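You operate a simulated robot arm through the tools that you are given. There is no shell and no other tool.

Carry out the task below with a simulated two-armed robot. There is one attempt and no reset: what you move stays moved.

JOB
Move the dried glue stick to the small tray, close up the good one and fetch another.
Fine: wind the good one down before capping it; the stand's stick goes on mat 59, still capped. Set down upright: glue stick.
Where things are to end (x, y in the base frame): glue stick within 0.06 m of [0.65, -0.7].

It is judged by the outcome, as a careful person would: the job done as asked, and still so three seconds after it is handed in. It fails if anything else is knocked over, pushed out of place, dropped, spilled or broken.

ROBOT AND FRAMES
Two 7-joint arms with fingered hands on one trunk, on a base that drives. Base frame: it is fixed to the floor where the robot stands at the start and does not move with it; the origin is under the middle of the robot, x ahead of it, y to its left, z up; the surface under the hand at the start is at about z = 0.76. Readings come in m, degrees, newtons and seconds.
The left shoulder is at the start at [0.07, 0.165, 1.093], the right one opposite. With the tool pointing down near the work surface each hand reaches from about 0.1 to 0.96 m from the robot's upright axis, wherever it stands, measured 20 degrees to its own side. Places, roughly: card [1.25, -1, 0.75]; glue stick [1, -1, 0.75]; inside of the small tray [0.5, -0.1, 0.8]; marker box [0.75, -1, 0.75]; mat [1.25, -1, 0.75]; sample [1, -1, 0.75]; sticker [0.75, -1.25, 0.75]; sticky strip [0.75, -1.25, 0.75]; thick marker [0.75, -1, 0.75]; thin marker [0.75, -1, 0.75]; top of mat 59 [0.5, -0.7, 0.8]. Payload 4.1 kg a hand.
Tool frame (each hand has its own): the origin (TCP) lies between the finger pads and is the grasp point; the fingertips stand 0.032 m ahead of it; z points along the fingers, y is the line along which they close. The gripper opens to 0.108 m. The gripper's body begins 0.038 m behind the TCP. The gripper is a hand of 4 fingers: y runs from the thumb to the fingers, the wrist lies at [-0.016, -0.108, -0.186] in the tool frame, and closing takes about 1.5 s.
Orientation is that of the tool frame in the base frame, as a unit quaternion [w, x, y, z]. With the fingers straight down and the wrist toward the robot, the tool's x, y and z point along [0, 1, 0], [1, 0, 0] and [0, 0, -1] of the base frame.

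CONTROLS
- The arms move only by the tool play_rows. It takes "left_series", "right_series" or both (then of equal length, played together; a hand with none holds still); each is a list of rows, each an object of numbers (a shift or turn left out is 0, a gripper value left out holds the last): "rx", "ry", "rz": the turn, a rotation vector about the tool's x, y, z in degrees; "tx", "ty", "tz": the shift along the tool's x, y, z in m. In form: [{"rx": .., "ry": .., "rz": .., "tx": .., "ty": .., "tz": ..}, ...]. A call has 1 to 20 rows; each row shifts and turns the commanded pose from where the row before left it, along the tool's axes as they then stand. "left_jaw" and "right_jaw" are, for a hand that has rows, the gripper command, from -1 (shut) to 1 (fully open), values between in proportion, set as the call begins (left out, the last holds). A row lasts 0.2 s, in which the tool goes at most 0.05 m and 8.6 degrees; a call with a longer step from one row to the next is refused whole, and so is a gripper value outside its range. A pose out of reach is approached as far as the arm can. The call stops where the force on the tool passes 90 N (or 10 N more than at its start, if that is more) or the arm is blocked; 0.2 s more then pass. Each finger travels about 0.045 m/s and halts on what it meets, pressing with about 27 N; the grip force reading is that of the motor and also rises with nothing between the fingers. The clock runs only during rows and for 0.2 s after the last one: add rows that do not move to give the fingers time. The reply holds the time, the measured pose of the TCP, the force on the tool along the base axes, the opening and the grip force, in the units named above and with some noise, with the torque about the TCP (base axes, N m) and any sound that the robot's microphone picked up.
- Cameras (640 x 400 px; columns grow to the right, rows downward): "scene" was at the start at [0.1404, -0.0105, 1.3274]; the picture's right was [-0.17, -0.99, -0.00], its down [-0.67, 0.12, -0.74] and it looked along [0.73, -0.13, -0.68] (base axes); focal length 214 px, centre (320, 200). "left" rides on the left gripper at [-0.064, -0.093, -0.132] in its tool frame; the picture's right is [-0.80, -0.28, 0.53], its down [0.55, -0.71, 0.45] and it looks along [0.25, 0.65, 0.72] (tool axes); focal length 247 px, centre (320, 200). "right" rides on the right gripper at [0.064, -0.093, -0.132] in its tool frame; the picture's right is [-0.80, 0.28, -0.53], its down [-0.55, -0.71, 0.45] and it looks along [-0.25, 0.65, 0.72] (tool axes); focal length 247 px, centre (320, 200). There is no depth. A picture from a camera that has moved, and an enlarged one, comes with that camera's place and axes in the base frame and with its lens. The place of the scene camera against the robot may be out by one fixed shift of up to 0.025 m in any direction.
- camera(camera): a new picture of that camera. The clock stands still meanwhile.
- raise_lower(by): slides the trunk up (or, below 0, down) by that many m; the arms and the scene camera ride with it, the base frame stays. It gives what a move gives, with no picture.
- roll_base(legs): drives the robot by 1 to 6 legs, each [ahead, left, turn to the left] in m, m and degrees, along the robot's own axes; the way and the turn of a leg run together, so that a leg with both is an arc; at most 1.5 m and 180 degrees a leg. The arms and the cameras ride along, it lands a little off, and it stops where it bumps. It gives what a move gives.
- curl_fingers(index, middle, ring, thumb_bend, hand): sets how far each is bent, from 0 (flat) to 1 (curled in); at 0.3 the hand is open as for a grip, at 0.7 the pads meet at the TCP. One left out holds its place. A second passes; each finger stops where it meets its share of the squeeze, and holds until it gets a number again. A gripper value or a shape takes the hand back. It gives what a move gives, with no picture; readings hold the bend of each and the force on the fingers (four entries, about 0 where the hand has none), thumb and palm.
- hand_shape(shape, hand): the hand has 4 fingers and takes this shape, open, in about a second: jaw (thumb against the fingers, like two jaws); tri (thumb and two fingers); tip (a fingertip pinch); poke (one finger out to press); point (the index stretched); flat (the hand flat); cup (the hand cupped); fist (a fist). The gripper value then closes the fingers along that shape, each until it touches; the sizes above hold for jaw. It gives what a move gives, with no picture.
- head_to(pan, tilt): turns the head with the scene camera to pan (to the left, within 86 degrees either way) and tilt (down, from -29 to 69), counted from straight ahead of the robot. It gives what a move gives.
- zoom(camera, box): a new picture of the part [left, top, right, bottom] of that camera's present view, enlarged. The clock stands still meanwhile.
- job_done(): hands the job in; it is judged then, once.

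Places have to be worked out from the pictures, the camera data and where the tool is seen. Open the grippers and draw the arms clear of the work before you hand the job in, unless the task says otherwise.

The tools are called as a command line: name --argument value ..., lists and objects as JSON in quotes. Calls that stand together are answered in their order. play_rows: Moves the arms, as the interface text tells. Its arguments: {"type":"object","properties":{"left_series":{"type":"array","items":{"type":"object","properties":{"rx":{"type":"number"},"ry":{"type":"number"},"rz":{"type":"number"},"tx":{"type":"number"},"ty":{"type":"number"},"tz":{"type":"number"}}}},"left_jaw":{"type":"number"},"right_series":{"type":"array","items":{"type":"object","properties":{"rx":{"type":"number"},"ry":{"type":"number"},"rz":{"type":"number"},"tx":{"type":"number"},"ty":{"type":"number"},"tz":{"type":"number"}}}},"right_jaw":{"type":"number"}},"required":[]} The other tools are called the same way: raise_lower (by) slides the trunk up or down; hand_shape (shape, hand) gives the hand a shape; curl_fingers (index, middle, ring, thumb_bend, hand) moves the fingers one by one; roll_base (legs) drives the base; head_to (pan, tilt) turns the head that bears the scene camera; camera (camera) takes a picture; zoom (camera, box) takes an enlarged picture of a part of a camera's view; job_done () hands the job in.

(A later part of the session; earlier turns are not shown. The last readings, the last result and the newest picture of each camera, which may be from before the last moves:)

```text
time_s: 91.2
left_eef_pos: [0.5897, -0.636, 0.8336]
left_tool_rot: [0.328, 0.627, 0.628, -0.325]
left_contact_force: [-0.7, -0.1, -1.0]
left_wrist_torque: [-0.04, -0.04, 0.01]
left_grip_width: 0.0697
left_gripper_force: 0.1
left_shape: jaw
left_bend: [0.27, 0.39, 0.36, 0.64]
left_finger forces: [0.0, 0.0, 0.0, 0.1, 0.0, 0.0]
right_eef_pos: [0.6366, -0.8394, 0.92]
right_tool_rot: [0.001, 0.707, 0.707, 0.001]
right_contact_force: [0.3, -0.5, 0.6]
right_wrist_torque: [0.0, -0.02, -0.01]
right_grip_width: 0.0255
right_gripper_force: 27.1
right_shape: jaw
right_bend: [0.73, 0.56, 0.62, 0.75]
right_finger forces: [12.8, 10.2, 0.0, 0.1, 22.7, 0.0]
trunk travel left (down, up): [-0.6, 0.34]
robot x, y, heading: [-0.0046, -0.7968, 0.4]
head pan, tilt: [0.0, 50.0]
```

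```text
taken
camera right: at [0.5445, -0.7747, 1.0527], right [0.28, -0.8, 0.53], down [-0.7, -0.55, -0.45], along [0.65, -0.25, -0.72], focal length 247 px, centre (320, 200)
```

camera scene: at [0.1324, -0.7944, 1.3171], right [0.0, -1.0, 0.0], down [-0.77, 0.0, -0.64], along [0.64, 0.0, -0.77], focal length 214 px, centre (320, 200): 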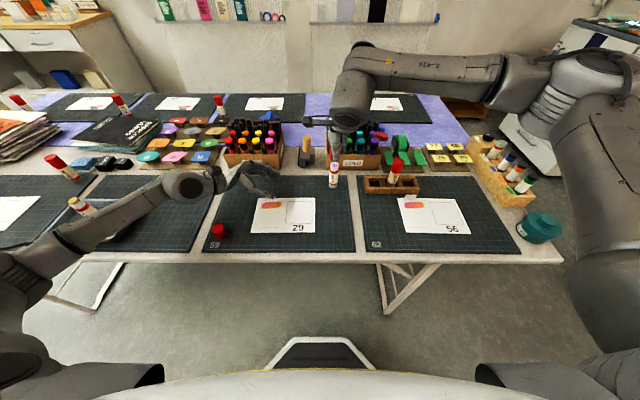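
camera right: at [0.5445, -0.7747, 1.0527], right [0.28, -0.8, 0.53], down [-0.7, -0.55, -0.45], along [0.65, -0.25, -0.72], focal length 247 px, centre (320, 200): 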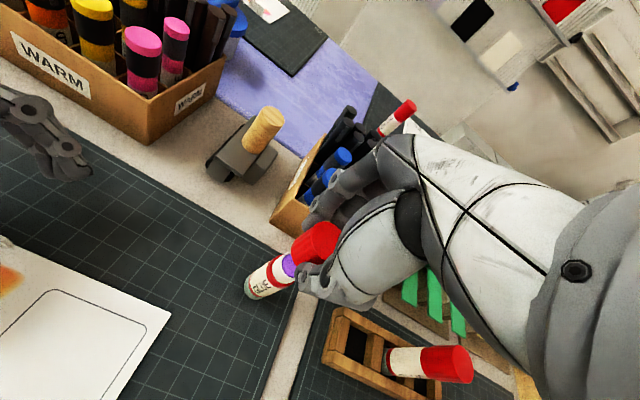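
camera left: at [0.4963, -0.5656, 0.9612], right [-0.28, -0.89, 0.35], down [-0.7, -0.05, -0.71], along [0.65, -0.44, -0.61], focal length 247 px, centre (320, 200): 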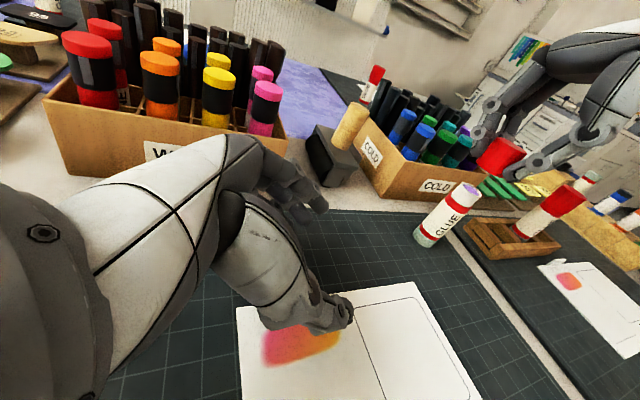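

Good side view. I'll zoom on cap and stick in all three cameras.

zoom --camera "left" --box '[400, 120, 560, 250]'

zoom --camera "scene" --box '[300, 120, 380, 190]'

zoom --camera "right" --box '[220, 200, 380, 310]'

```text
3.08 times, centred on (480, 185) of left
camera zoom: at [0.4963, -0.5656, 0.9612], right [-0.28, -0.89, 0.35], down [-0.7, -0.05, -0.71], along [0.65, -0.44, -0.61], focal length 760 px, centre (-172, 246)
```

zoom: 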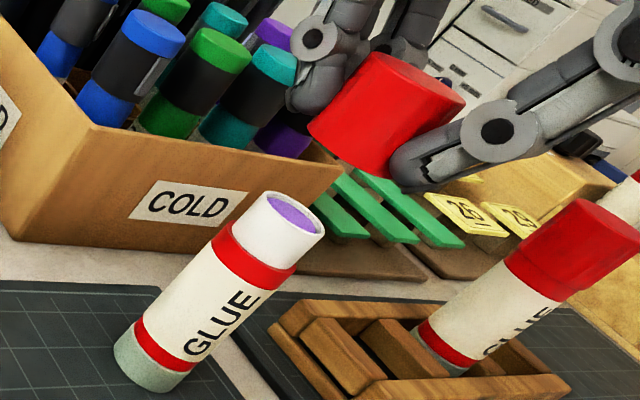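

```text
5.71 times, centred on (340, 155) of scene
camera zoom: at [0.1324, -0.7944, 1.3171], right [0.0, -1.0, 0.0], down [-0.77, 0.0, -0.64], along [0.64, 0.0, -0.77], focal length 1226 px, centre (206, 457)
```

zoom: 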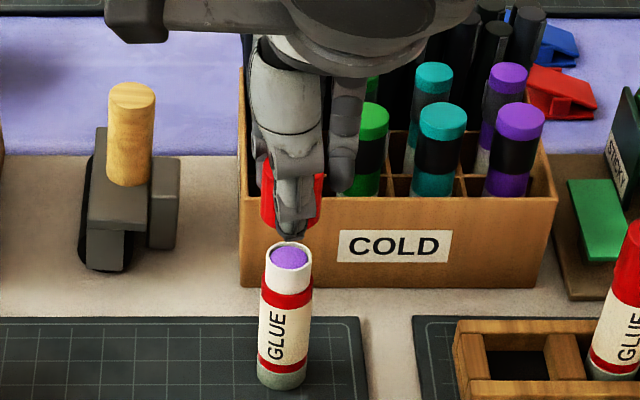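

```text
3.64 times, centred on (300, 255) of right
camera zoom: at [0.5445, -0.7747, 1.0527], right [0.28, -0.8, 0.53], down [-0.7, -0.55, -0.45], along [0.65, -0.25, -0.72], focal length 898 px, centre (393, 0)
```

zoom: 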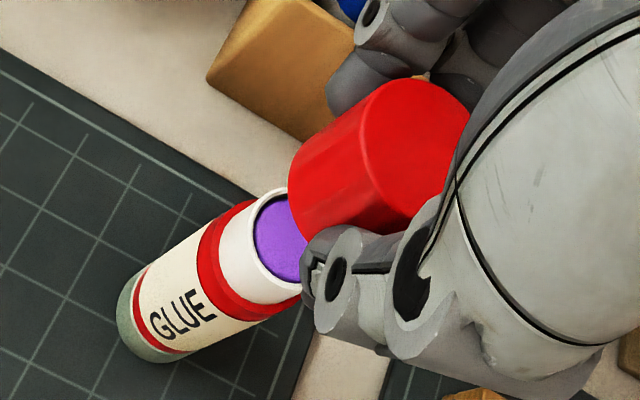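

In the scene view the cap is aligned with the stick in y; the side view suggests it is ~2–3 mm too far in +x. I'll zoom in more to measure.

zoom --camera "left" --box '[460, 125, 530, 205]'

zoom --camera "left" --box '[405, 170, 485, 250]'

zoom --camera "scene" --box '[332, 138, 372, 178]'

```text
5.00 times, centred on (495, 165) of left
camera zoom: at [0.4963, -0.5656, 0.9612], right [-0.28, -0.89, 0.35], down [-0.7, -0.05, -0.71], along [0.65, -0.44, -0.61], focal length 1235 px, centre (-555, 375)
```

zoom: 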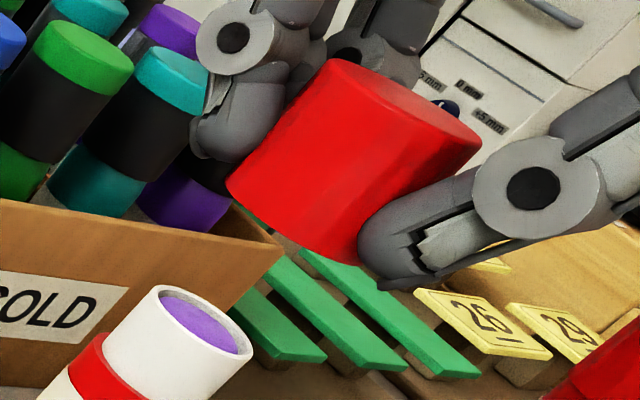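

```text
5.00 times, centred on (445, 210) of left
camera zoom: at [0.4963, -0.5656, 0.9612], right [-0.28, -0.89, 0.35], down [-0.7, -0.05, -0.71], along [0.65, -0.44, -0.61], focal length 1235 px, centre (-305, 150)
```

zoom: 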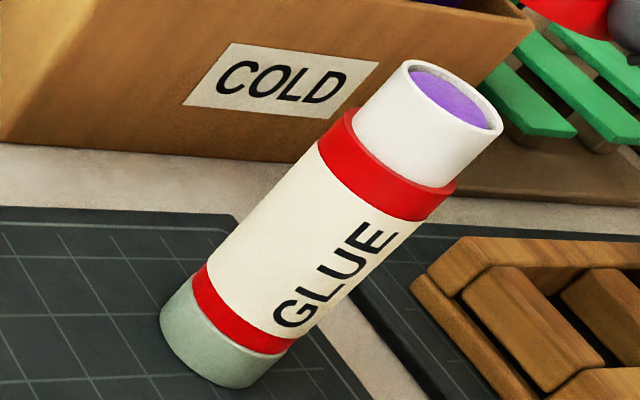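

```text
10.00 times, centred on (352, 158) of scene
camera zoom: at [0.1324, -0.7944, 1.3171], right [0.0, -1.0, 0.0], down [-0.77, 0.0, -0.64], along [0.64, 0.0, -0.77], focal length 2145 px, centre (0, 620)
```

zoom: 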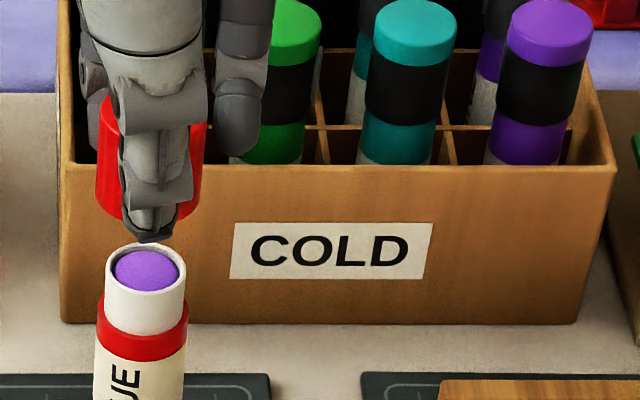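

The cap seems slightly tilted in the grip; I'll look closer from the right camera as well to quantify.

zoom --camera "right" --box '[280, 205, 360, 275]'

zoom --camera "left" --box '[475, 125, 535, 180]'

```text
5.71 times, centred on (320, 240) of right
camera zoom: at [0.5445, -0.7747, 1.0527], right [0.28, -0.8, 0.53], down [-0.7, -0.55, -0.45], along [0.65, -0.25, -0.72], focal length 1411 px, centre (320, -29)
```

zoom: 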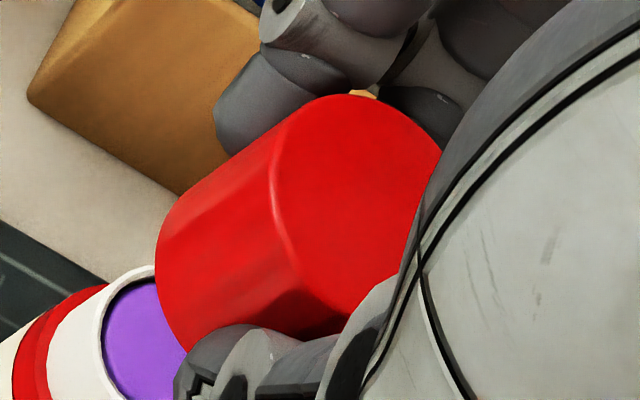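

```text
7.27 times, centred on (505, 152) of left
camera zoom: at [0.4963, -0.5656, 0.9612], right [-0.28, -0.89, 0.35], down [-0.7, -0.05, -0.71], along [0.65, -0.44, -0.61], focal length 1796 px, centre (-1026, 546)
```

zoom: 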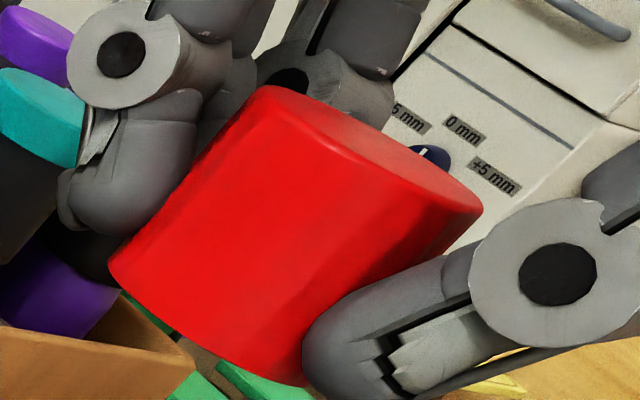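

Tilt is small (≈2–3°, mostly the cap bottom toward +y). I'll apply a 2° correction and lower until the cap is ~6 mm above the rim, then re-check.

play_rows --right_series '[{"ry": -2, "ty": -0.0005}, {"tz": 0.01}, {"tz": 0.01}, {}]'

zoom --camera "left" --box '[440, 130, 520, 210]'

zoom --camera "scene" --box '[320, 140, 360, 180]'

```text
time_s: 92.2
left_eef_pos: [0.5898, -0.6358, 0.8347]
left_tool_rot: [0.327, 0.627, 0.628, -0.326]
left_contact_force: [-1.0, -0.8, 0.3]
left_wrist_torque: [0.03, -0.04, 0.0]
left_grip_width: 0.0699
left_gripper_force: 0.0
left_shape: jaw
left_bend: [0.27, 0.39, 0.36, 0.64]
left_finger forces: [0.1, 0.0, 0.0, 0.1, 0.0, 0.0]
right_eef_pos: [0.6372, -0.8405, 0.9002]
right_tool_rot: [0.011, 0.707, 0.707, -0.012]
right_contact_force: [0.0, -0.2, 0.2]
right_wrist_torque: [-0.03, 0.0, 0.0]
right_grip_width: 0.0254
right_gripper_force: 27.5
right_shape: jaw
right_bend: [0.73, 0.56, 0.62, 0.75]
right_finger forces: [12.8, 10.4, 0.1, 0.0, 22.7, 0.0]
trunk travel left (down, up): [-0.6, 0.34]
robot x, y, heading: [-0.0039, -0.7965, 0.1]
head pan, tilt: [0.0, 50.0]
```

```text
5.00 times, centred on (480, 170) of left
camera zoom: at [0.4967, -0.5654, 0.9612], right [-0.28, -0.89, 0.35], down [-0.71, -0.05, -0.71], along [0.65, -0.44, -0.62], focal length 1235 px, centre (-480, 350)
```

zoom: 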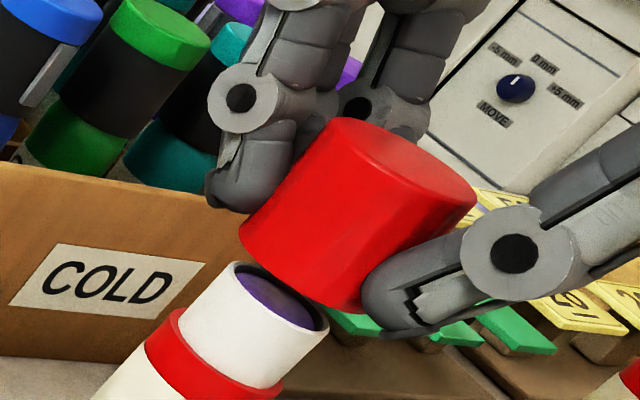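

```text
10.00 times, centred on (340, 160) of scene
camera zoom: at [0.1331, -0.7944, 1.317], right [0.0, -1.0, 0.0], down [-0.77, 0.0, -0.64], along [0.64, 0.0, -0.77], focal length 2145 px, centre (120, 600)
```

zoom: 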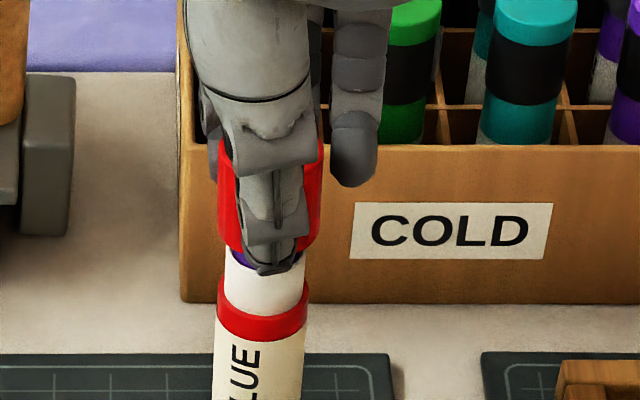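

Side view shows the cap's axis in line with the stick; scene view within ~1 mm. Lowering in small steps with force checks.

play_rows --right_series '[{"tx": -0.0005, "ty": 0.0003, "tz": 0.004}, {}]'

play_rows --right_series '[{"tz": 0.002}, {}]'

play_rows --right_series '[{"tz": 0.0015}, {}]'

zoom --camera "left" --box '[440, 130, 520, 210]'

```text
time_s: 92.8
left_eef_pos: [0.5892, -0.6361, 0.8322]
left_tool_rot: [0.327, 0.626, 0.629, -0.326]
left_contact_force: [0.4, 0.0, 0.7]
left_wrist_torque: [0.02, -0.06, 0.0]
left_grip_width: 0.0698
left_gripper_force: 0.0
left_shape: jaw
left_bend: [0.27, 0.39, 0.36, 0.64]
left_finger forces: [0.1, 0.0, 0.0, 0.0, 0.1, 0.0]
right_eef_pos: [0.6375, -0.841, 0.8954]
right_tool_rot: [0.012, 0.707, 0.707, -0.011]
right_contact_force: [0.1, -0.2, 0.1]
right_wrist_torque: [0.0, 0.0, 0.0]
right_grip_width: 0.0254
right_gripper_force: 26.7
right_shape: jaw
right_bend: [0.73, 0.56, 0.62, 0.75]
right_finger forces: [12.8, 10.3, 0.0, 0.1, 22.7, 0.0]
trunk travel left (down, up): [-0.6, 0.34]
robot x, y, heading: [-0.0014, -0.7969, 0.3]
head pan, tilt: [0.0, 50.0]
```

```text
time_s: 93.4
left_eef_pos: [0.5893, -0.6359, 0.8339]
left_tool_rot: [0.327, 0.627, 0.627, -0.327]
left_contact_force: [0.3, -0.4, 0.5]
left_wrist_torque: [-0.03, 0.02, 0.01]
left_grip_width: 0.07
left_gripper_force: 0.1
left_shape: jaw
left_bend: [0.27, 0.39, 0.36, 0.64]
left_finger forces: [0.1, 0.0, 0.1, 0.0, 0.1, 0.0]
right_eef_pos: [0.6382, -0.8404, 0.8943]
right_tool_rot: [0.011, 0.706, 0.708, -0.012]
right_contact_force: [0.3, 0.0, 0.4]
right_wrist_torque: [-0.04, 0.0, 0.02]
right_grip_width: 0.0254
right_gripper_force: 27.0
right_shape: jaw
right_bend: [0.73, 0.56, 0.62, 0.75]
right_finger forces: [12.7, 10.3, 0.0, 0.0, 22.7, 0.1]
trunk travel left (down, up): [-0.6, 0.34]
robot x, y, heading: [-0.0022, -0.8, 0.3]
head pan, tilt: [0.0, 50.0]
```

```text
time_s: 94.0
left_eef_pos: [0.5906, -0.6362, 0.8338]
left_tool_rot: [0.326, 0.627, 0.628, -0.325]
left_contact_force: [0.0, 0.5, 0.2]
left_wrist_torque: [0.02, -0.02, 0.03]
left_grip_width: 0.0699
left_gripper_force: 0.0
left_shape: jaw
left_bend: [0.27, 0.39, 0.36, 0.64]
left_finger forces: [0.0, 0.0, 0.1, 0.1, 0.0, 0.0]
right_eef_pos: [0.6375, -0.8406, 0.894]
right_tool_rot: [0.011, 0.706, 0.708, -0.012]
right_contact_force: [0.1, 0.7, -0.2]
right_wrist_torque: [0.0, -0.04, -0.01]
right_grip_width: 0.0253
right_gripper_force: 26.9
right_shape: jaw
right_bend: [0.73, 0.56, 0.62, 0.75]
right_finger forces: [12.8, 10.3, 0.0, 0.0, 22.7, 0.0]
trunk travel left (down, up): [-0.6, 0.34]
robot x, y, heading: [-0.0005, -0.797, -0.0]
head pan, tilt: [0.0, 50.0]
```

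```text
5.00 times, centred on (480, 170) of left
camera zoom: at [0.4968, -0.5654, 0.9612], right [-0.28, -0.89, 0.35], down [-0.71, -0.05, -0.71], along [0.65, -0.44, -0.62], focal length 1235 px, centre (-480, 350)
```

zoom: 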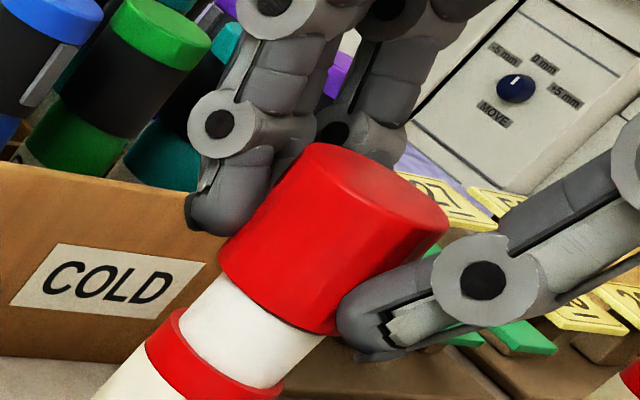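

The cap edge is now at the rim with no force. Continue down gently.

play_rows --right_series '[{"tz": 0.0015}, {}]'

play_rows --right_series '[{"tz": 0.0015}, {}]'

play_rows --right_series '[{"tz": 0.0015}, {}]'

zoom --camera "left" --box '[440, 130, 520, 210]'

```text
time_s: 94.6
left_eef_pos: [0.5894, -0.6361, 0.8335]
left_tool_rot: [0.328, 0.626, 0.629, -0.325]
left_contact_force: [1.1, -0.3, -0.9]
left_wrist_torque: [0.02, -0.01, -0.01]
left_grip_width: 0.0698
left_gripper_force: 0.0
left_shape: jaw
left_bend: [0.27, 0.39, 0.36, 0.64]
left_finger forces: [0.0, 0.0, 0.0, 0.0, 0.0, 0.0]
right_eef_pos: [0.6378, -0.841, 0.892]
right_tool_rot: [0.013, 0.706, 0.708, -0.012]
right_contact_force: [0.7, -0.4, 2.7]
right_wrist_torque: [0.01, -0.02, -0.03]
right_grip_width: 0.0259
right_gripper_force: 26.9
right_shape: jaw
right_bend: [0.73, 0.56, 0.62, 0.75]
right_finger forces: [13.3, 10.3, 0.1, 0.0, 23.0, 0.1]
trunk travel left (down, up): [-0.6, 0.34]
robot x, y, heading: [-0.0048, -0.7968, 0.1]
head pan, tilt: [0.0, 50.0]
```

```text
time_s: 95.2
left_eef_pos: [0.5884, -0.6353, 0.8329]
left_tool_rot: [0.328, 0.626, 0.628, -0.325]
left_contact_force: [0.1, 0.4, -0.5]
left_wrist_torque: [-0.01, 0.03, -0.01]
left_grip_width: 0.07
left_gripper_force: 0.1
left_shape: jaw
left_bend: [0.27, 0.39, 0.36, 0.64]
left_finger forces: [0.1, 0.0, 0.0, 0.0, 0.0, 0.0]
right_eef_pos: [0.6374, -0.8421, 0.8904]
right_tool_rot: [0.013, 0.706, 0.708, -0.011]
right_contact_force: [0.7, 0.4, 7.0]
right_wrist_torque: [0.08, -0.01, -0.01]
right_grip_width: 0.026
right_gripper_force: 26.8
right_shape: jaw
right_bend: [0.73, 0.56, 0.62, 0.76]
right_finger forces: [14.3, 10.6, 0.0, 0.0, 24.3, 0.0]
trunk travel left (down, up): [-0.6, 0.34]
robot x, y, heading: [-0.0039, -0.798, 0.3]
head pan, tilt: [0.0, 50.0]
```

```text
time_s: 95.8
left_eef_pos: [0.5886, -0.635, 0.8348]
left_tool_rot: [0.328, 0.627, 0.628, -0.325]
left_contact_force: [0.5, -1.2, -0.9]
left_wrist_torque: [-0.02, 0.0, -0.02]
left_grip_width: 0.0699
left_gripper_force: 0.0
left_shape: jaw
left_bend: [0.27, 0.39, 0.36, 0.64]
left_finger forces: [0.0, 0.0, 0.0, 0.1, 0.0, 0.1]
right_eef_pos: [0.6363, -0.8399, 0.8901]
right_tool_rot: [0.012, 0.706, 0.708, -0.01]
right_contact_force: [0.0, -0.4, 12.2]
right_wrist_torque: [0.07, 0.01, 0.0]
right_grip_width: 0.0264
right_gripper_force: 26.7
right_shape: jaw
right_bend: [0.73, 0.56, 0.62, 0.76]
right_finger forces: [15.6, 10.8, 0.1, 0.0, 26.1, 0.0]
trunk travel left (down, up): [-0.6, 0.34]
robot x, y, heading: [-0.0013, -0.7969, 0.1]
head pan, tilt: [0.0, 50.0]
```

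```text
5.00 times, centred on (480, 170) of left
camera zoom: at [0.4956, -0.5653, 0.9619], right [-0.28, -0.89, 0.35], down [-0.7, -0.05, -0.71], along [0.65, -0.44, -0.61], focal length 1235 px, centre (-480, 350)
```

zoom: 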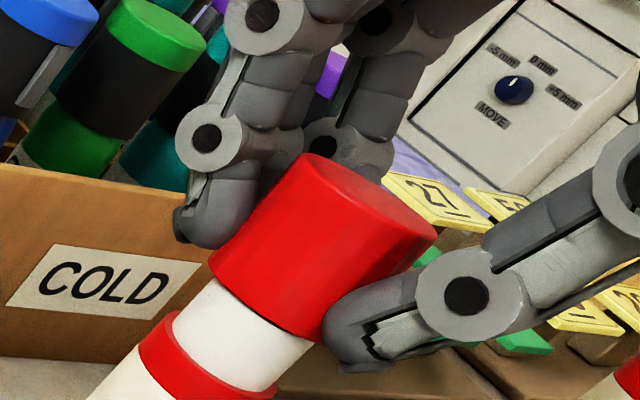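

Force is building (12 N). I'll look carefully to see whether the cap has slid over the neck or is sitting on the rim.

zoom --camera "scene" --box '[320, 140, 360, 180]'

zoom --camera "left" --box '[440, 150, 500, 210]'

zoom --camera "right" --box '[260, 200, 360, 310]'

```text
10.00 times, centred on (340, 160) of scene
camera zoom: at [0.1316, -0.7943, 1.3173], right [0.0, -1.0, 0.0], down [-0.77, 0.0, -0.64], along [0.64, 0.0, -0.77], focal length 2145 px, centre (120, 600)
```

zoom: 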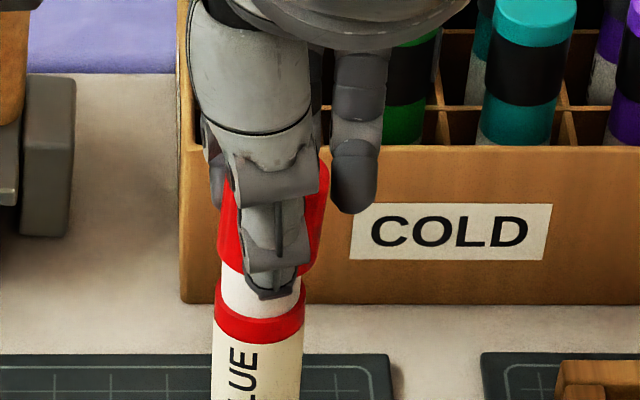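

```text
6.67 times, centred on (470, 180) of left
camera zoom: at [0.4956, -0.5653, 0.9619], right [-0.28, -0.89, 0.35], down [-0.7, -0.05, -0.71], along [0.65, -0.44, -0.61], focal length 1646 px, centre (-680, 333)
```

zoom: 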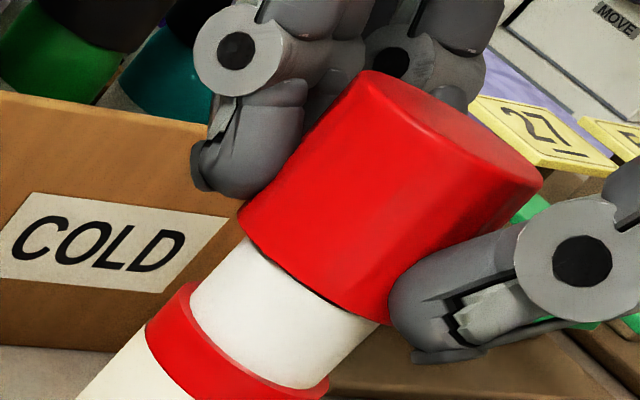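

```text
3.64 times, centred on (310, 255) of right
camera zoom: at [0.5434, -0.7712, 1.02], right [0.28, -0.78, 0.56], down [-0.7, -0.56, -0.43], along [0.65, -0.27, -0.71], focal length 898 px, centre (356, 0)
```

zoom: 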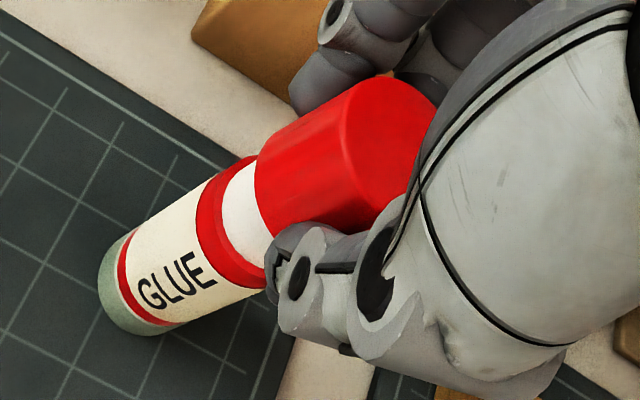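

About 4–5 mm of the ~16 mm neck is already inside the cap, so it is engaged. I'll ease the ~1 mm x offset and press on in small steps.

play_rows --right_series '[{"ty": -0.001}, {"tz": 0.0015}, {}]'

play_rows --right_series '[{"tz": 0.002}, {}]'

zoom --camera "left" --box '[430, 150, 500, 220]'

zoom --camera "scene" --box '[310, 140, 370, 200]'

```text
time_s: 96.6
left_eef_pos: [0.5885, -0.636, 0.8345]
left_tool_rot: [0.328, 0.626, 0.628, -0.325]
left_contact_force: [0.6, 0.6, -0.4]
left_wrist_torque: [0.01, 0.01, 0.03]
left_grip_width: 0.0701
left_gripper_force: 0.1
left_shape: jaw
left_bend: [0.27, 0.39, 0.36, 0.64]
left_finger forces: [0.1, 0.0, 0.1, 0.1, 0.0, 0.0]
right_eef_pos: [0.6363, -0.8411, 0.8888]
right_tool_rot: [0.013, 0.706, 0.708, -0.01]
right_contact_force: [1.1, -0.3, 21.5]
right_wrist_torque: [0.09, 0.02, 0.02]
right_grip_width: 0.0276
right_gripper_force: 27.2
right_shape: jaw
right_bend: [0.73, 0.55, 0.62, 0.76]
right_finger forces: [17.3, 11.1, 0.1, 0.0, 28.3, 0.0]
trunk travel left (down, up): [-0.6, 0.34]
robot x, y, heading: [-0.0005, -0.8011, 0.3]
head pan, tilt: [0.0, 50.0]
```

```text
time_s: 97.2
left_eef_pos: [0.5871, -0.6359, 0.8351]
left_tool_rot: [0.327, 0.626, 0.628, -0.325]
left_contact_force: [-0.2, 0.4, -0.1]
left_wrist_torque: [-0.04, 0.01, -0.02]
left_grip_width: 0.0699
left_gripper_force: 0.0
left_shape: jaw
left_bend: [0.27, 0.39, 0.36, 0.64]
left_finger forces: [0.0, 0.0, 0.0, 0.0, 0.0, 0.1]
right_eef_pos: [0.6345, -0.8414, 0.8883]
right_tool_rot: [0.013, 0.706, 0.708, -0.01]
right_contact_force: [0.3, -0.7, 28.7]
right_wrist_torque: [0.12, -0.01, -0.02]
right_grip_width: 0.0279
right_gripper_force: 26.5
right_shape: jaw
right_bend: [0.73, 0.55, 0.62, 0.77]
right_finger forces: [18.2, 11.4, 0.1, 0.1, 30.7, 0.0]
trunk travel left (down, up): [-0.6, 0.34]
robot x, y, heading: [0.0019, -0.795, 0.3]
head pan, tilt: [0.0, 50.0]
```

```text
5.71 times, centred on (465, 185) of left
camera zoom: at [0.4944, -0.5652, 0.9627], right [-0.28, -0.89, 0.35], down [-0.7, -0.06, -0.71], along [0.65, -0.44, -0.61], focal length 1411 px, centre (-509, 286)
```

zoom: 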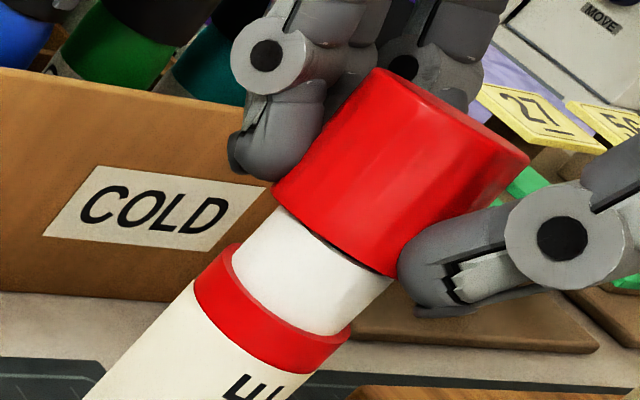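

```text
6.67 times, centred on (340, 170) of scene
camera zoom: at [0.1298, -0.7942, 1.3175], right [0.0, -1.0, 0.0], down [-0.76, 0.0, -0.64], along [0.64, 0.0, -0.76], focal length 1430 px, centre (187, 400)
```

zoom: 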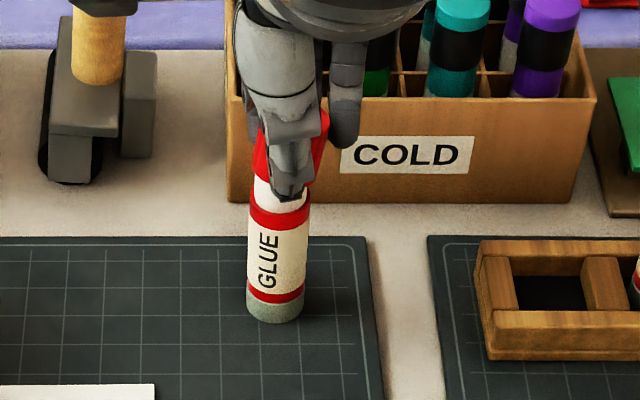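

The scene view shows the cap leaning ~6° (top toward −y) and binding at ~3 mm overlap. I'll unload the press and rotate the hand −5° about the cap's lower edge to line it up.

play_rows --right_series '[{"tz": -0.0025}, {"tz": -0.001}, {"ry": -1.25, "tx": 0.0008}, {"ry": -1.25, "tx": 0.0008}, {"ry": -1.25, "tx": 0.0008}, {"ry": -1.25, "tx": 0.0008}, {}]'

zoom --camera "scene" --box '[320, 140, 360, 180]'

zoom --camera "left" --box '[430, 140, 500, 210]'

```text
time_s: 98.8
left_eef_pos: [0.5884, -0.637, 0.8345]
left_tool_rot: [0.328, 0.626, 0.628, -0.325]
left_contact_force: [-0.3, -0.4, 0.6]
left_wrist_torque: [0.01, 0.01, -0.02]
left_grip_width: 0.0698
left_gripper_force: 0.1
left_shape: jaw
left_bend: [0.27, 0.39, 0.36, 0.64]
left_finger forces: [0.1, 0.0, 0.0, 0.1, 0.0, 0.0]
right_eef_pos: [0.6358, -0.8388, 0.8898]
right_tool_rot: [0.043, 0.705, 0.706, -0.042]
right_contact_force: [1.1, 0.3, 16.6]
right_wrist_torque: [0.11, -0.05, 0.0]
right_grip_width: 0.0277
right_gripper_force: 27.2
right_shape: jaw
right_bend: [0.73, 0.55, 0.62, 0.77]
right_finger forces: [17.1, 10.6, 0.0, 0.0, 27.6, 0.1]
trunk travel left (down, up): [-0.6, 0.34]
robot x, y, heading: [-0.0009, -0.7988, 0.2]
head pan, tilt: [0.0, 50.0]
```

```text
10.00 times, centred on (340, 160) of scene
camera zoom: at [0.1312, -0.7945, 1.3172], right [0.0, -1.0, 0.0], down [-0.77, 0.0, -0.64], along [0.64, 0.0, -0.77], focal length 2145 px, centre (120, 600)
```

zoom: 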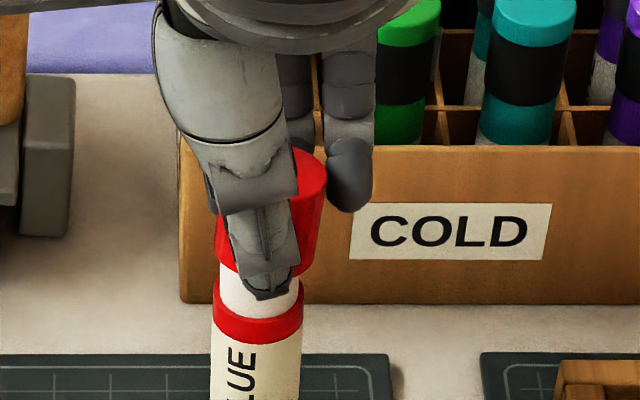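

```text
5.71 times, centred on (465, 175) of left
camera zoom: at [0.4954, -0.5654, 0.9621], right [-0.28, -0.89, 0.35], down [-0.7, -0.05, -0.71], along [0.65, -0.44, -0.61], focal length 1411 px, centre (-509, 343)
```

zoom: 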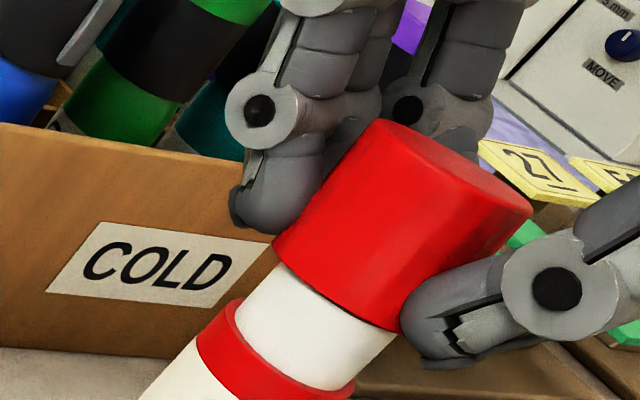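

zoom --camera "scene" --box '[324, 152, 348, 176]'

zoom --camera "left" --box '[450, 165, 490, 205]'

zoom --camera "right" --box '[280, 205, 350, 285]'

```text
16.00 times, centred on (336, 164) of scene
camera zoom: at [0.1312, -0.7945, 1.3172], right [0.0, -1.0, 0.0], down [-0.77, 0.0, -0.64], along [0.64, 0.0, -0.77], focal length 3432 px, centre (64, 776)
```

zoom: 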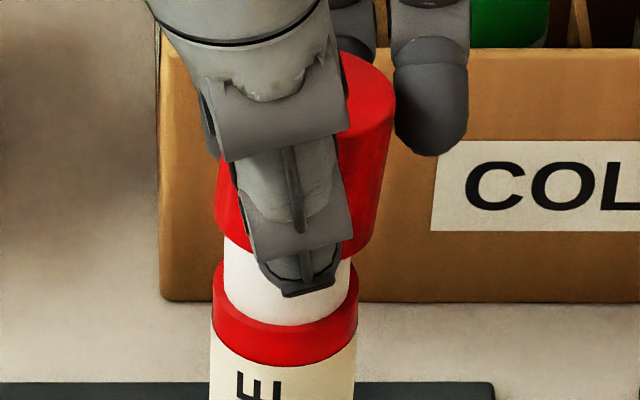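

```text
10.00 times, centred on (470, 185) of left
camera zoom: at [0.4954, -0.5654, 0.9621], right [-0.28, -0.89, 0.35], down [-0.7, -0.05, -0.71], along [0.65, -0.44, -0.61], focal length 2470 px, centre (-1180, 350)
```

zoom: 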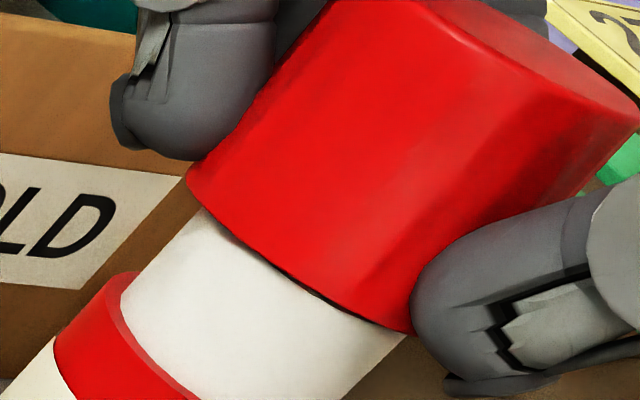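

```text
5.00 times, centred on (315, 245) of right
camera zoom: at [0.5424, -0.7571, 1.0125], right [0.28, -0.73, 0.63], down [-0.7, -0.6, -0.38], along [0.65, -0.33, -0.68], focal length 1235 px, centre (345, -25)
```

zoom: 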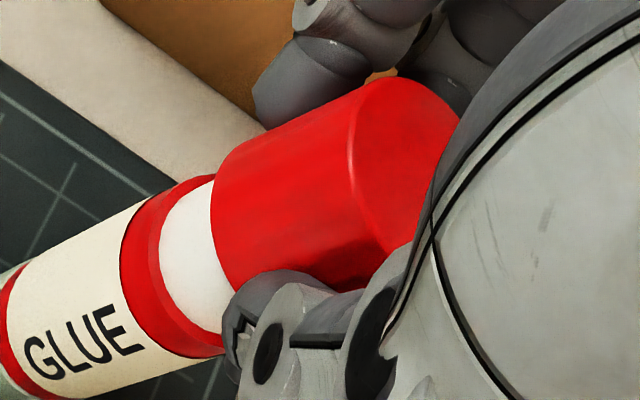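

The torque shows the contact is on the +y side of the rim, so the cap isn't seated; I'll lift it clear a few mm and measure the offset more precisely.

play_rows --right_series '[{"tz": -0.004}, {"tz": -0.004}, {"tz": -0.003}, {}]'

zoom --camera "scene" --box '[322, 145, 352, 175]'

zoom --camera "left" --box '[440, 135, 500, 195]'

zoom --camera "left" --box '[410, 170, 480, 250]'

```text
time_s: 99.8
left_eef_pos: [0.5889, -0.636, 0.8332]
left_tool_rot: [0.327, 0.626, 0.628, -0.325]
left_contact_force: [0.1, -0.4, -0.2]
left_wrist_torque: [0.01, 0.02, 0.05]
left_grip_width: 0.07
left_gripper_force: 0.0
left_shape: jaw
left_bend: [0.27, 0.39, 0.36, 0.64]
left_finger forces: [0.0, 0.0, 0.1, 0.0, 0.1, 0.1]
right_eef_pos: [0.6356, -0.8373, 0.8984]
right_tool_rot: [0.042, 0.706, 0.706, -0.042]
right_contact_force: [0.1, -0.4, 0.6]
right_wrist_torque: [0.0, 0.01, 0.01]
right_grip_width: 0.0267
right_gripper_force: 27.3
right_shape: jaw
right_bend: [0.73, 0.55, 0.62, 0.77]
right_finger forces: [14.4, 9.9, 0.0, 0.1, 24.1, 0.1]
trunk travel left (down, up): [-0.6, 0.34]
robot x, y, heading: [-0.0022, -0.8003, -0.0]
head pan, tilt: [0.0, 50.0]
```

```text
13.33 times, centred on (337, 160) of scene
camera zoom: at [0.1333, -0.7944, 1.317], right [0.0, -1.0, 0.0], down [-0.77, 0.0, -0.64], along [0.64, 0.0, -0.77], focal length 2860 px, centre (93, 733)
```

zoom: 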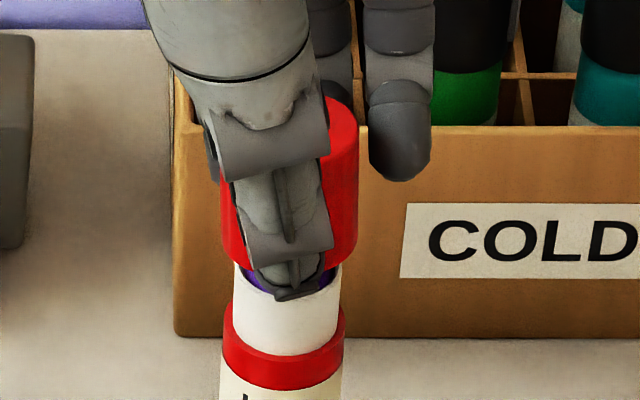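

```text
6.67 times, centred on (470, 165) of left
camera zoom: at [0.4969, -0.5654, 0.9611], right [-0.28, -0.89, 0.35], down [-0.71, -0.05, -0.71], along [0.65, -0.44, -0.62], focal length 1646 px, centre (-680, 433)
```

zoom: 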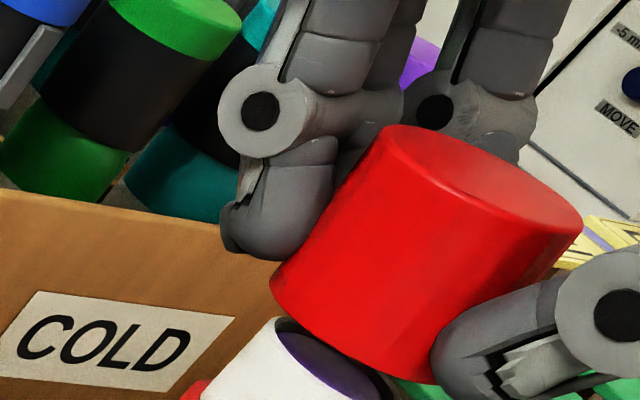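

```text
5.00 times, centred on (445, 210) of left
camera zoom: at [0.4969, -0.5654, 0.9611], right [-0.28, -0.89, 0.35], down [-0.71, -0.05, -0.71], along [0.65, -0.44, -0.62], focal length 1235 px, centre (-305, 150)
```

zoom: 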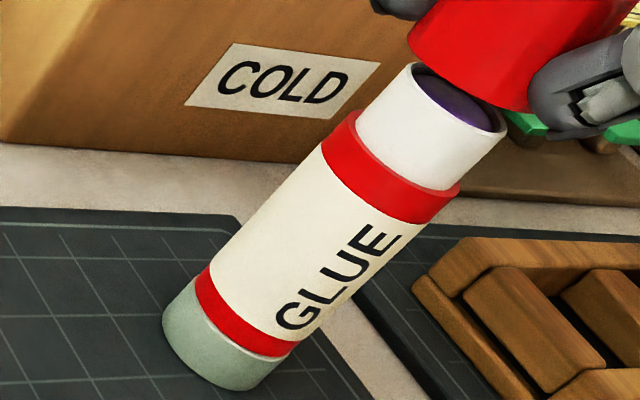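

Now clearly measured: the cap is ~2.6 mm too far in +x and tilted ~4° in both directions. I'll rotate it upright about its lower edge and shift −2.6 mm in x.

play_rows --right_series '[{"ry": 1.4, "rx": -1.2, "tx": -0.001, "ty": -0.0017}, {"ry": 1.4, "rx": -1.2, "tx": -0.001, "ty": -0.0017}, {"ry": 1.4, "rx": -1.2, "tx": -0.001, "ty": -0.0017}, {}, {}]'

zoom --camera "scene" --box '[322, 145, 352, 175]'

zoom --camera "left" --box '[440, 135, 500, 195]'

```text
time_s: 101.0
left_eef_pos: [0.5889, -0.6365, 0.833]
left_tool_rot: [0.327, 0.626, 0.628, -0.326]
left_contact_force: [0.3, 0.1, -0.1]
left_wrist_torque: [0.0, 0.0, 0.0]
left_grip_width: 0.0698
left_gripper_force: 0.0
left_shape: jaw
left_bend: [0.27, 0.39, 0.36, 0.64]
left_finger forces: [0.1, 0.0, 0.0, 0.1, 0.1, 0.0]
right_eef_pos: [0.6309, -0.84, 0.8996]
right_tool_rot: [0.039, 0.704, 0.709, 0.006]
right_contact_force: [0.2, -0.7, -0.6]
right_wrist_torque: [-0.02, 0.02, 0.01]
right_grip_width: 0.0267
right_gripper_force: 27.3
right_shape: jaw
right_bend: [0.73, 0.55, 0.62, 0.77]
right_finger forces: [14.4, 10.0, 0.0, 0.0, 23.8, 0.0]
trunk travel left (down, up): [-0.6, 0.34]
robot x, y, heading: [-0.0009, -0.7973, 0.2]
head pan, tilt: [0.0, 50.0]
```

```text
13.33 times, centred on (337, 160) of scene
camera zoom: at [0.1332, -0.7945, 1.317], right [0.0, -1.0, 0.0], down [-0.77, 0.0, -0.64], along [0.64, 0.0, -0.77], focal length 2860 px, centre (93, 733)
```

zoom: 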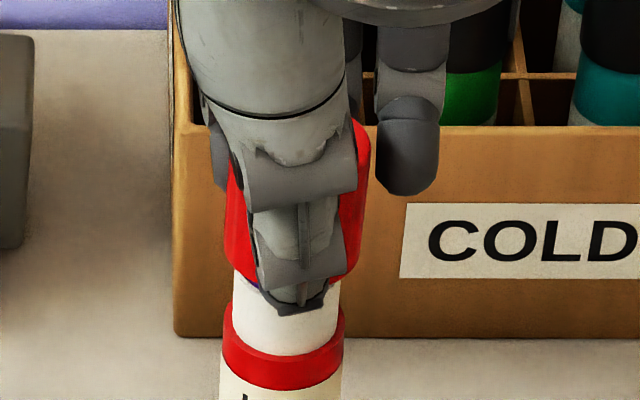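

```text
6.67 times, centred on (470, 165) of left
camera zoom: at [0.4968, -0.5655, 0.9612], right [-0.28, -0.89, 0.35], down [-0.71, -0.05, -0.71], along [0.65, -0.44, -0.62], focal length 1646 px, centre (-680, 433)
```

zoom: 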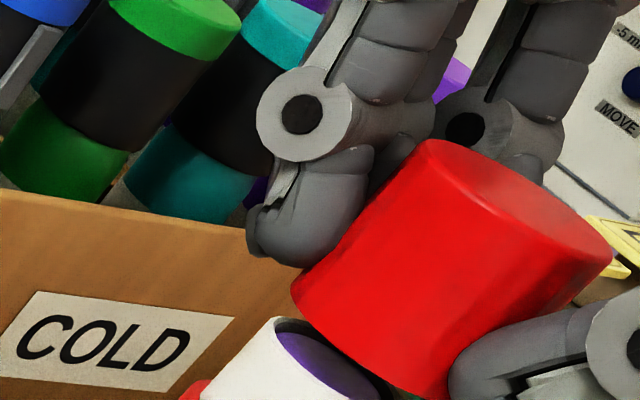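

zoom --camera "left" --box '[445, 160, 490, 205]'

zoom --camera "left" --box '[465, 130, 515, 180]'

zoom --camera "right" --box '[275, 205, 345, 290]'

```text
8.89 times, centred on (468, 182) of left
camera zoom: at [0.4968, -0.5655, 0.9612], right [-0.28, -0.89, 0.35], down [-0.71, -0.05, -0.71], along [0.65, -0.44, -0.62], focal length 2195 px, centre (-991, 356)
```

zoom: 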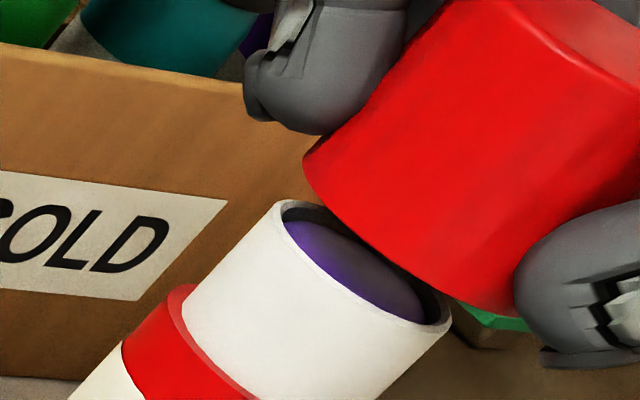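

```text
8.00 times, centred on (490, 155) of left
camera zoom: at [0.4968, -0.5655, 0.9612], right [-0.28, -0.89, 0.35], down [-0.71, -0.05, -0.71], along [0.65, -0.44, -0.62], focal length 1976 px, centre (-1040, 560)
```

zoom: 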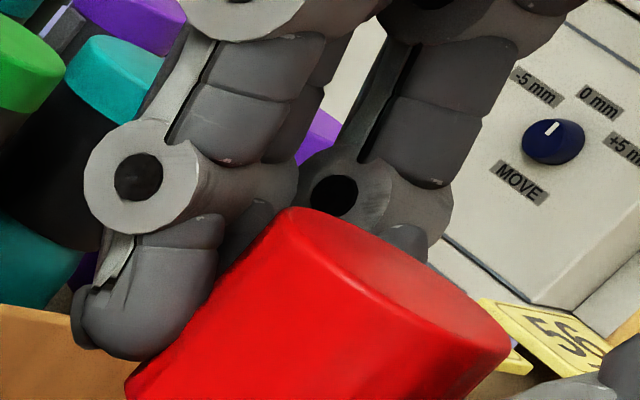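

```text
4.71 times, centred on (310, 248) of right
camera zoom: at [0.5297, -0.769, 1.0218], right [0.25, -0.77, 0.59], down [-0.67, -0.57, -0.47], along [0.69, -0.28, -0.66], focal length 1162 px, centre (367, -24)
```

zoom: 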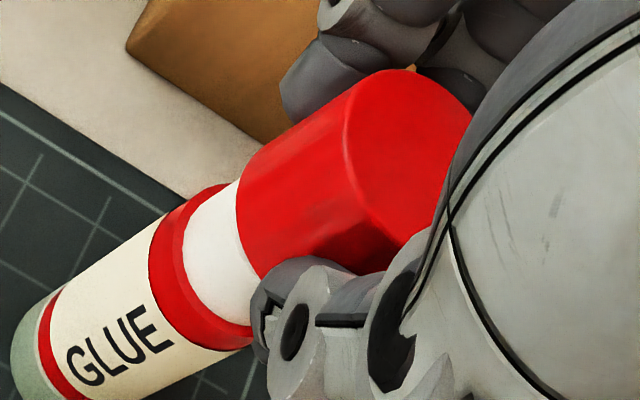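

In the side view the cap now appears ~2.4 mm off toward −x. I'll servo: shift +2.5 mm in x, +0.5 mm in y and measure again.

play_rows --right_series '[{"tx": 0.0005, "ty": 0.0025}, {}, {}]'

zoom --camera "left" --box '[445, 160, 490, 205]'

zoom --camera "scene" --box '[322, 145, 352, 175]'

```text
time_s: 101.8
left_eef_pos: [0.5891, -0.6353, 0.8339]
left_tool_rot: [0.327, 0.626, 0.629, -0.326]
left_contact_force: [1.0, -0.5, -0.4]
left_wrist_torque: [0.01, -0.02, -0.01]
left_grip_width: 0.0698
left_gripper_force: 0.0
left_shape: jaw
left_bend: [0.27, 0.39, 0.36, 0.64]
left_finger forces: [0.0, 0.0, 0.0, 0.0, 0.1, 0.1]
right_eef_pos: [0.633, -0.8401, 0.8997]
right_tool_rot: [0.038, 0.705, 0.708, 0.005]
right_contact_force: [-0.1, 0.4, 0.0]
right_wrist_torque: [-0.01, -0.03, 0.0]
right_grip_width: 0.027
right_gripper_force: 27.1
right_shape: jaw
right_bend: [0.73, 0.55, 0.62, 0.77]
right_finger forces: [14.4, 10.0, 0.0, 0.1, 23.9, 0.0]
trunk travel left (down, up): [-0.6, 0.34]
robot x, y, heading: [-0.0029, -0.798, 0.2]
head pan, tilt: [0.0, 50.0]
```

```text
8.89 times, centred on (468, 182) of left
camera zoom: at [0.4968, -0.5653, 0.9611], right [-0.28, -0.89, 0.35], down [-0.71, -0.05, -0.71], along [0.65, -0.44, -0.62], focal length 2195 px, centre (-991, 356)
```

zoom: 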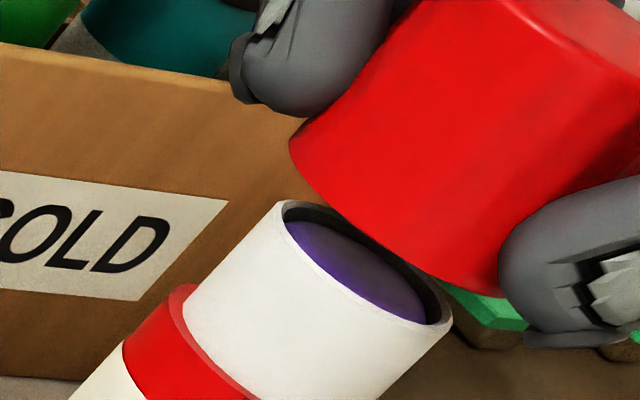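

```text
13.33 times, centred on (337, 160) of scene
camera zoom: at [0.1333, -0.7943, 1.317], right [0.0, -1.0, 0.0], down [-0.77, 0.0, -0.64], along [0.64, 0.0, -0.77], focal length 2860 px, centre (93, 733)
```

zoom: 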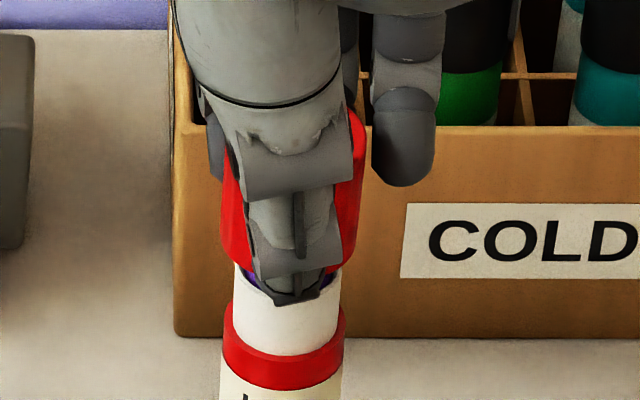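

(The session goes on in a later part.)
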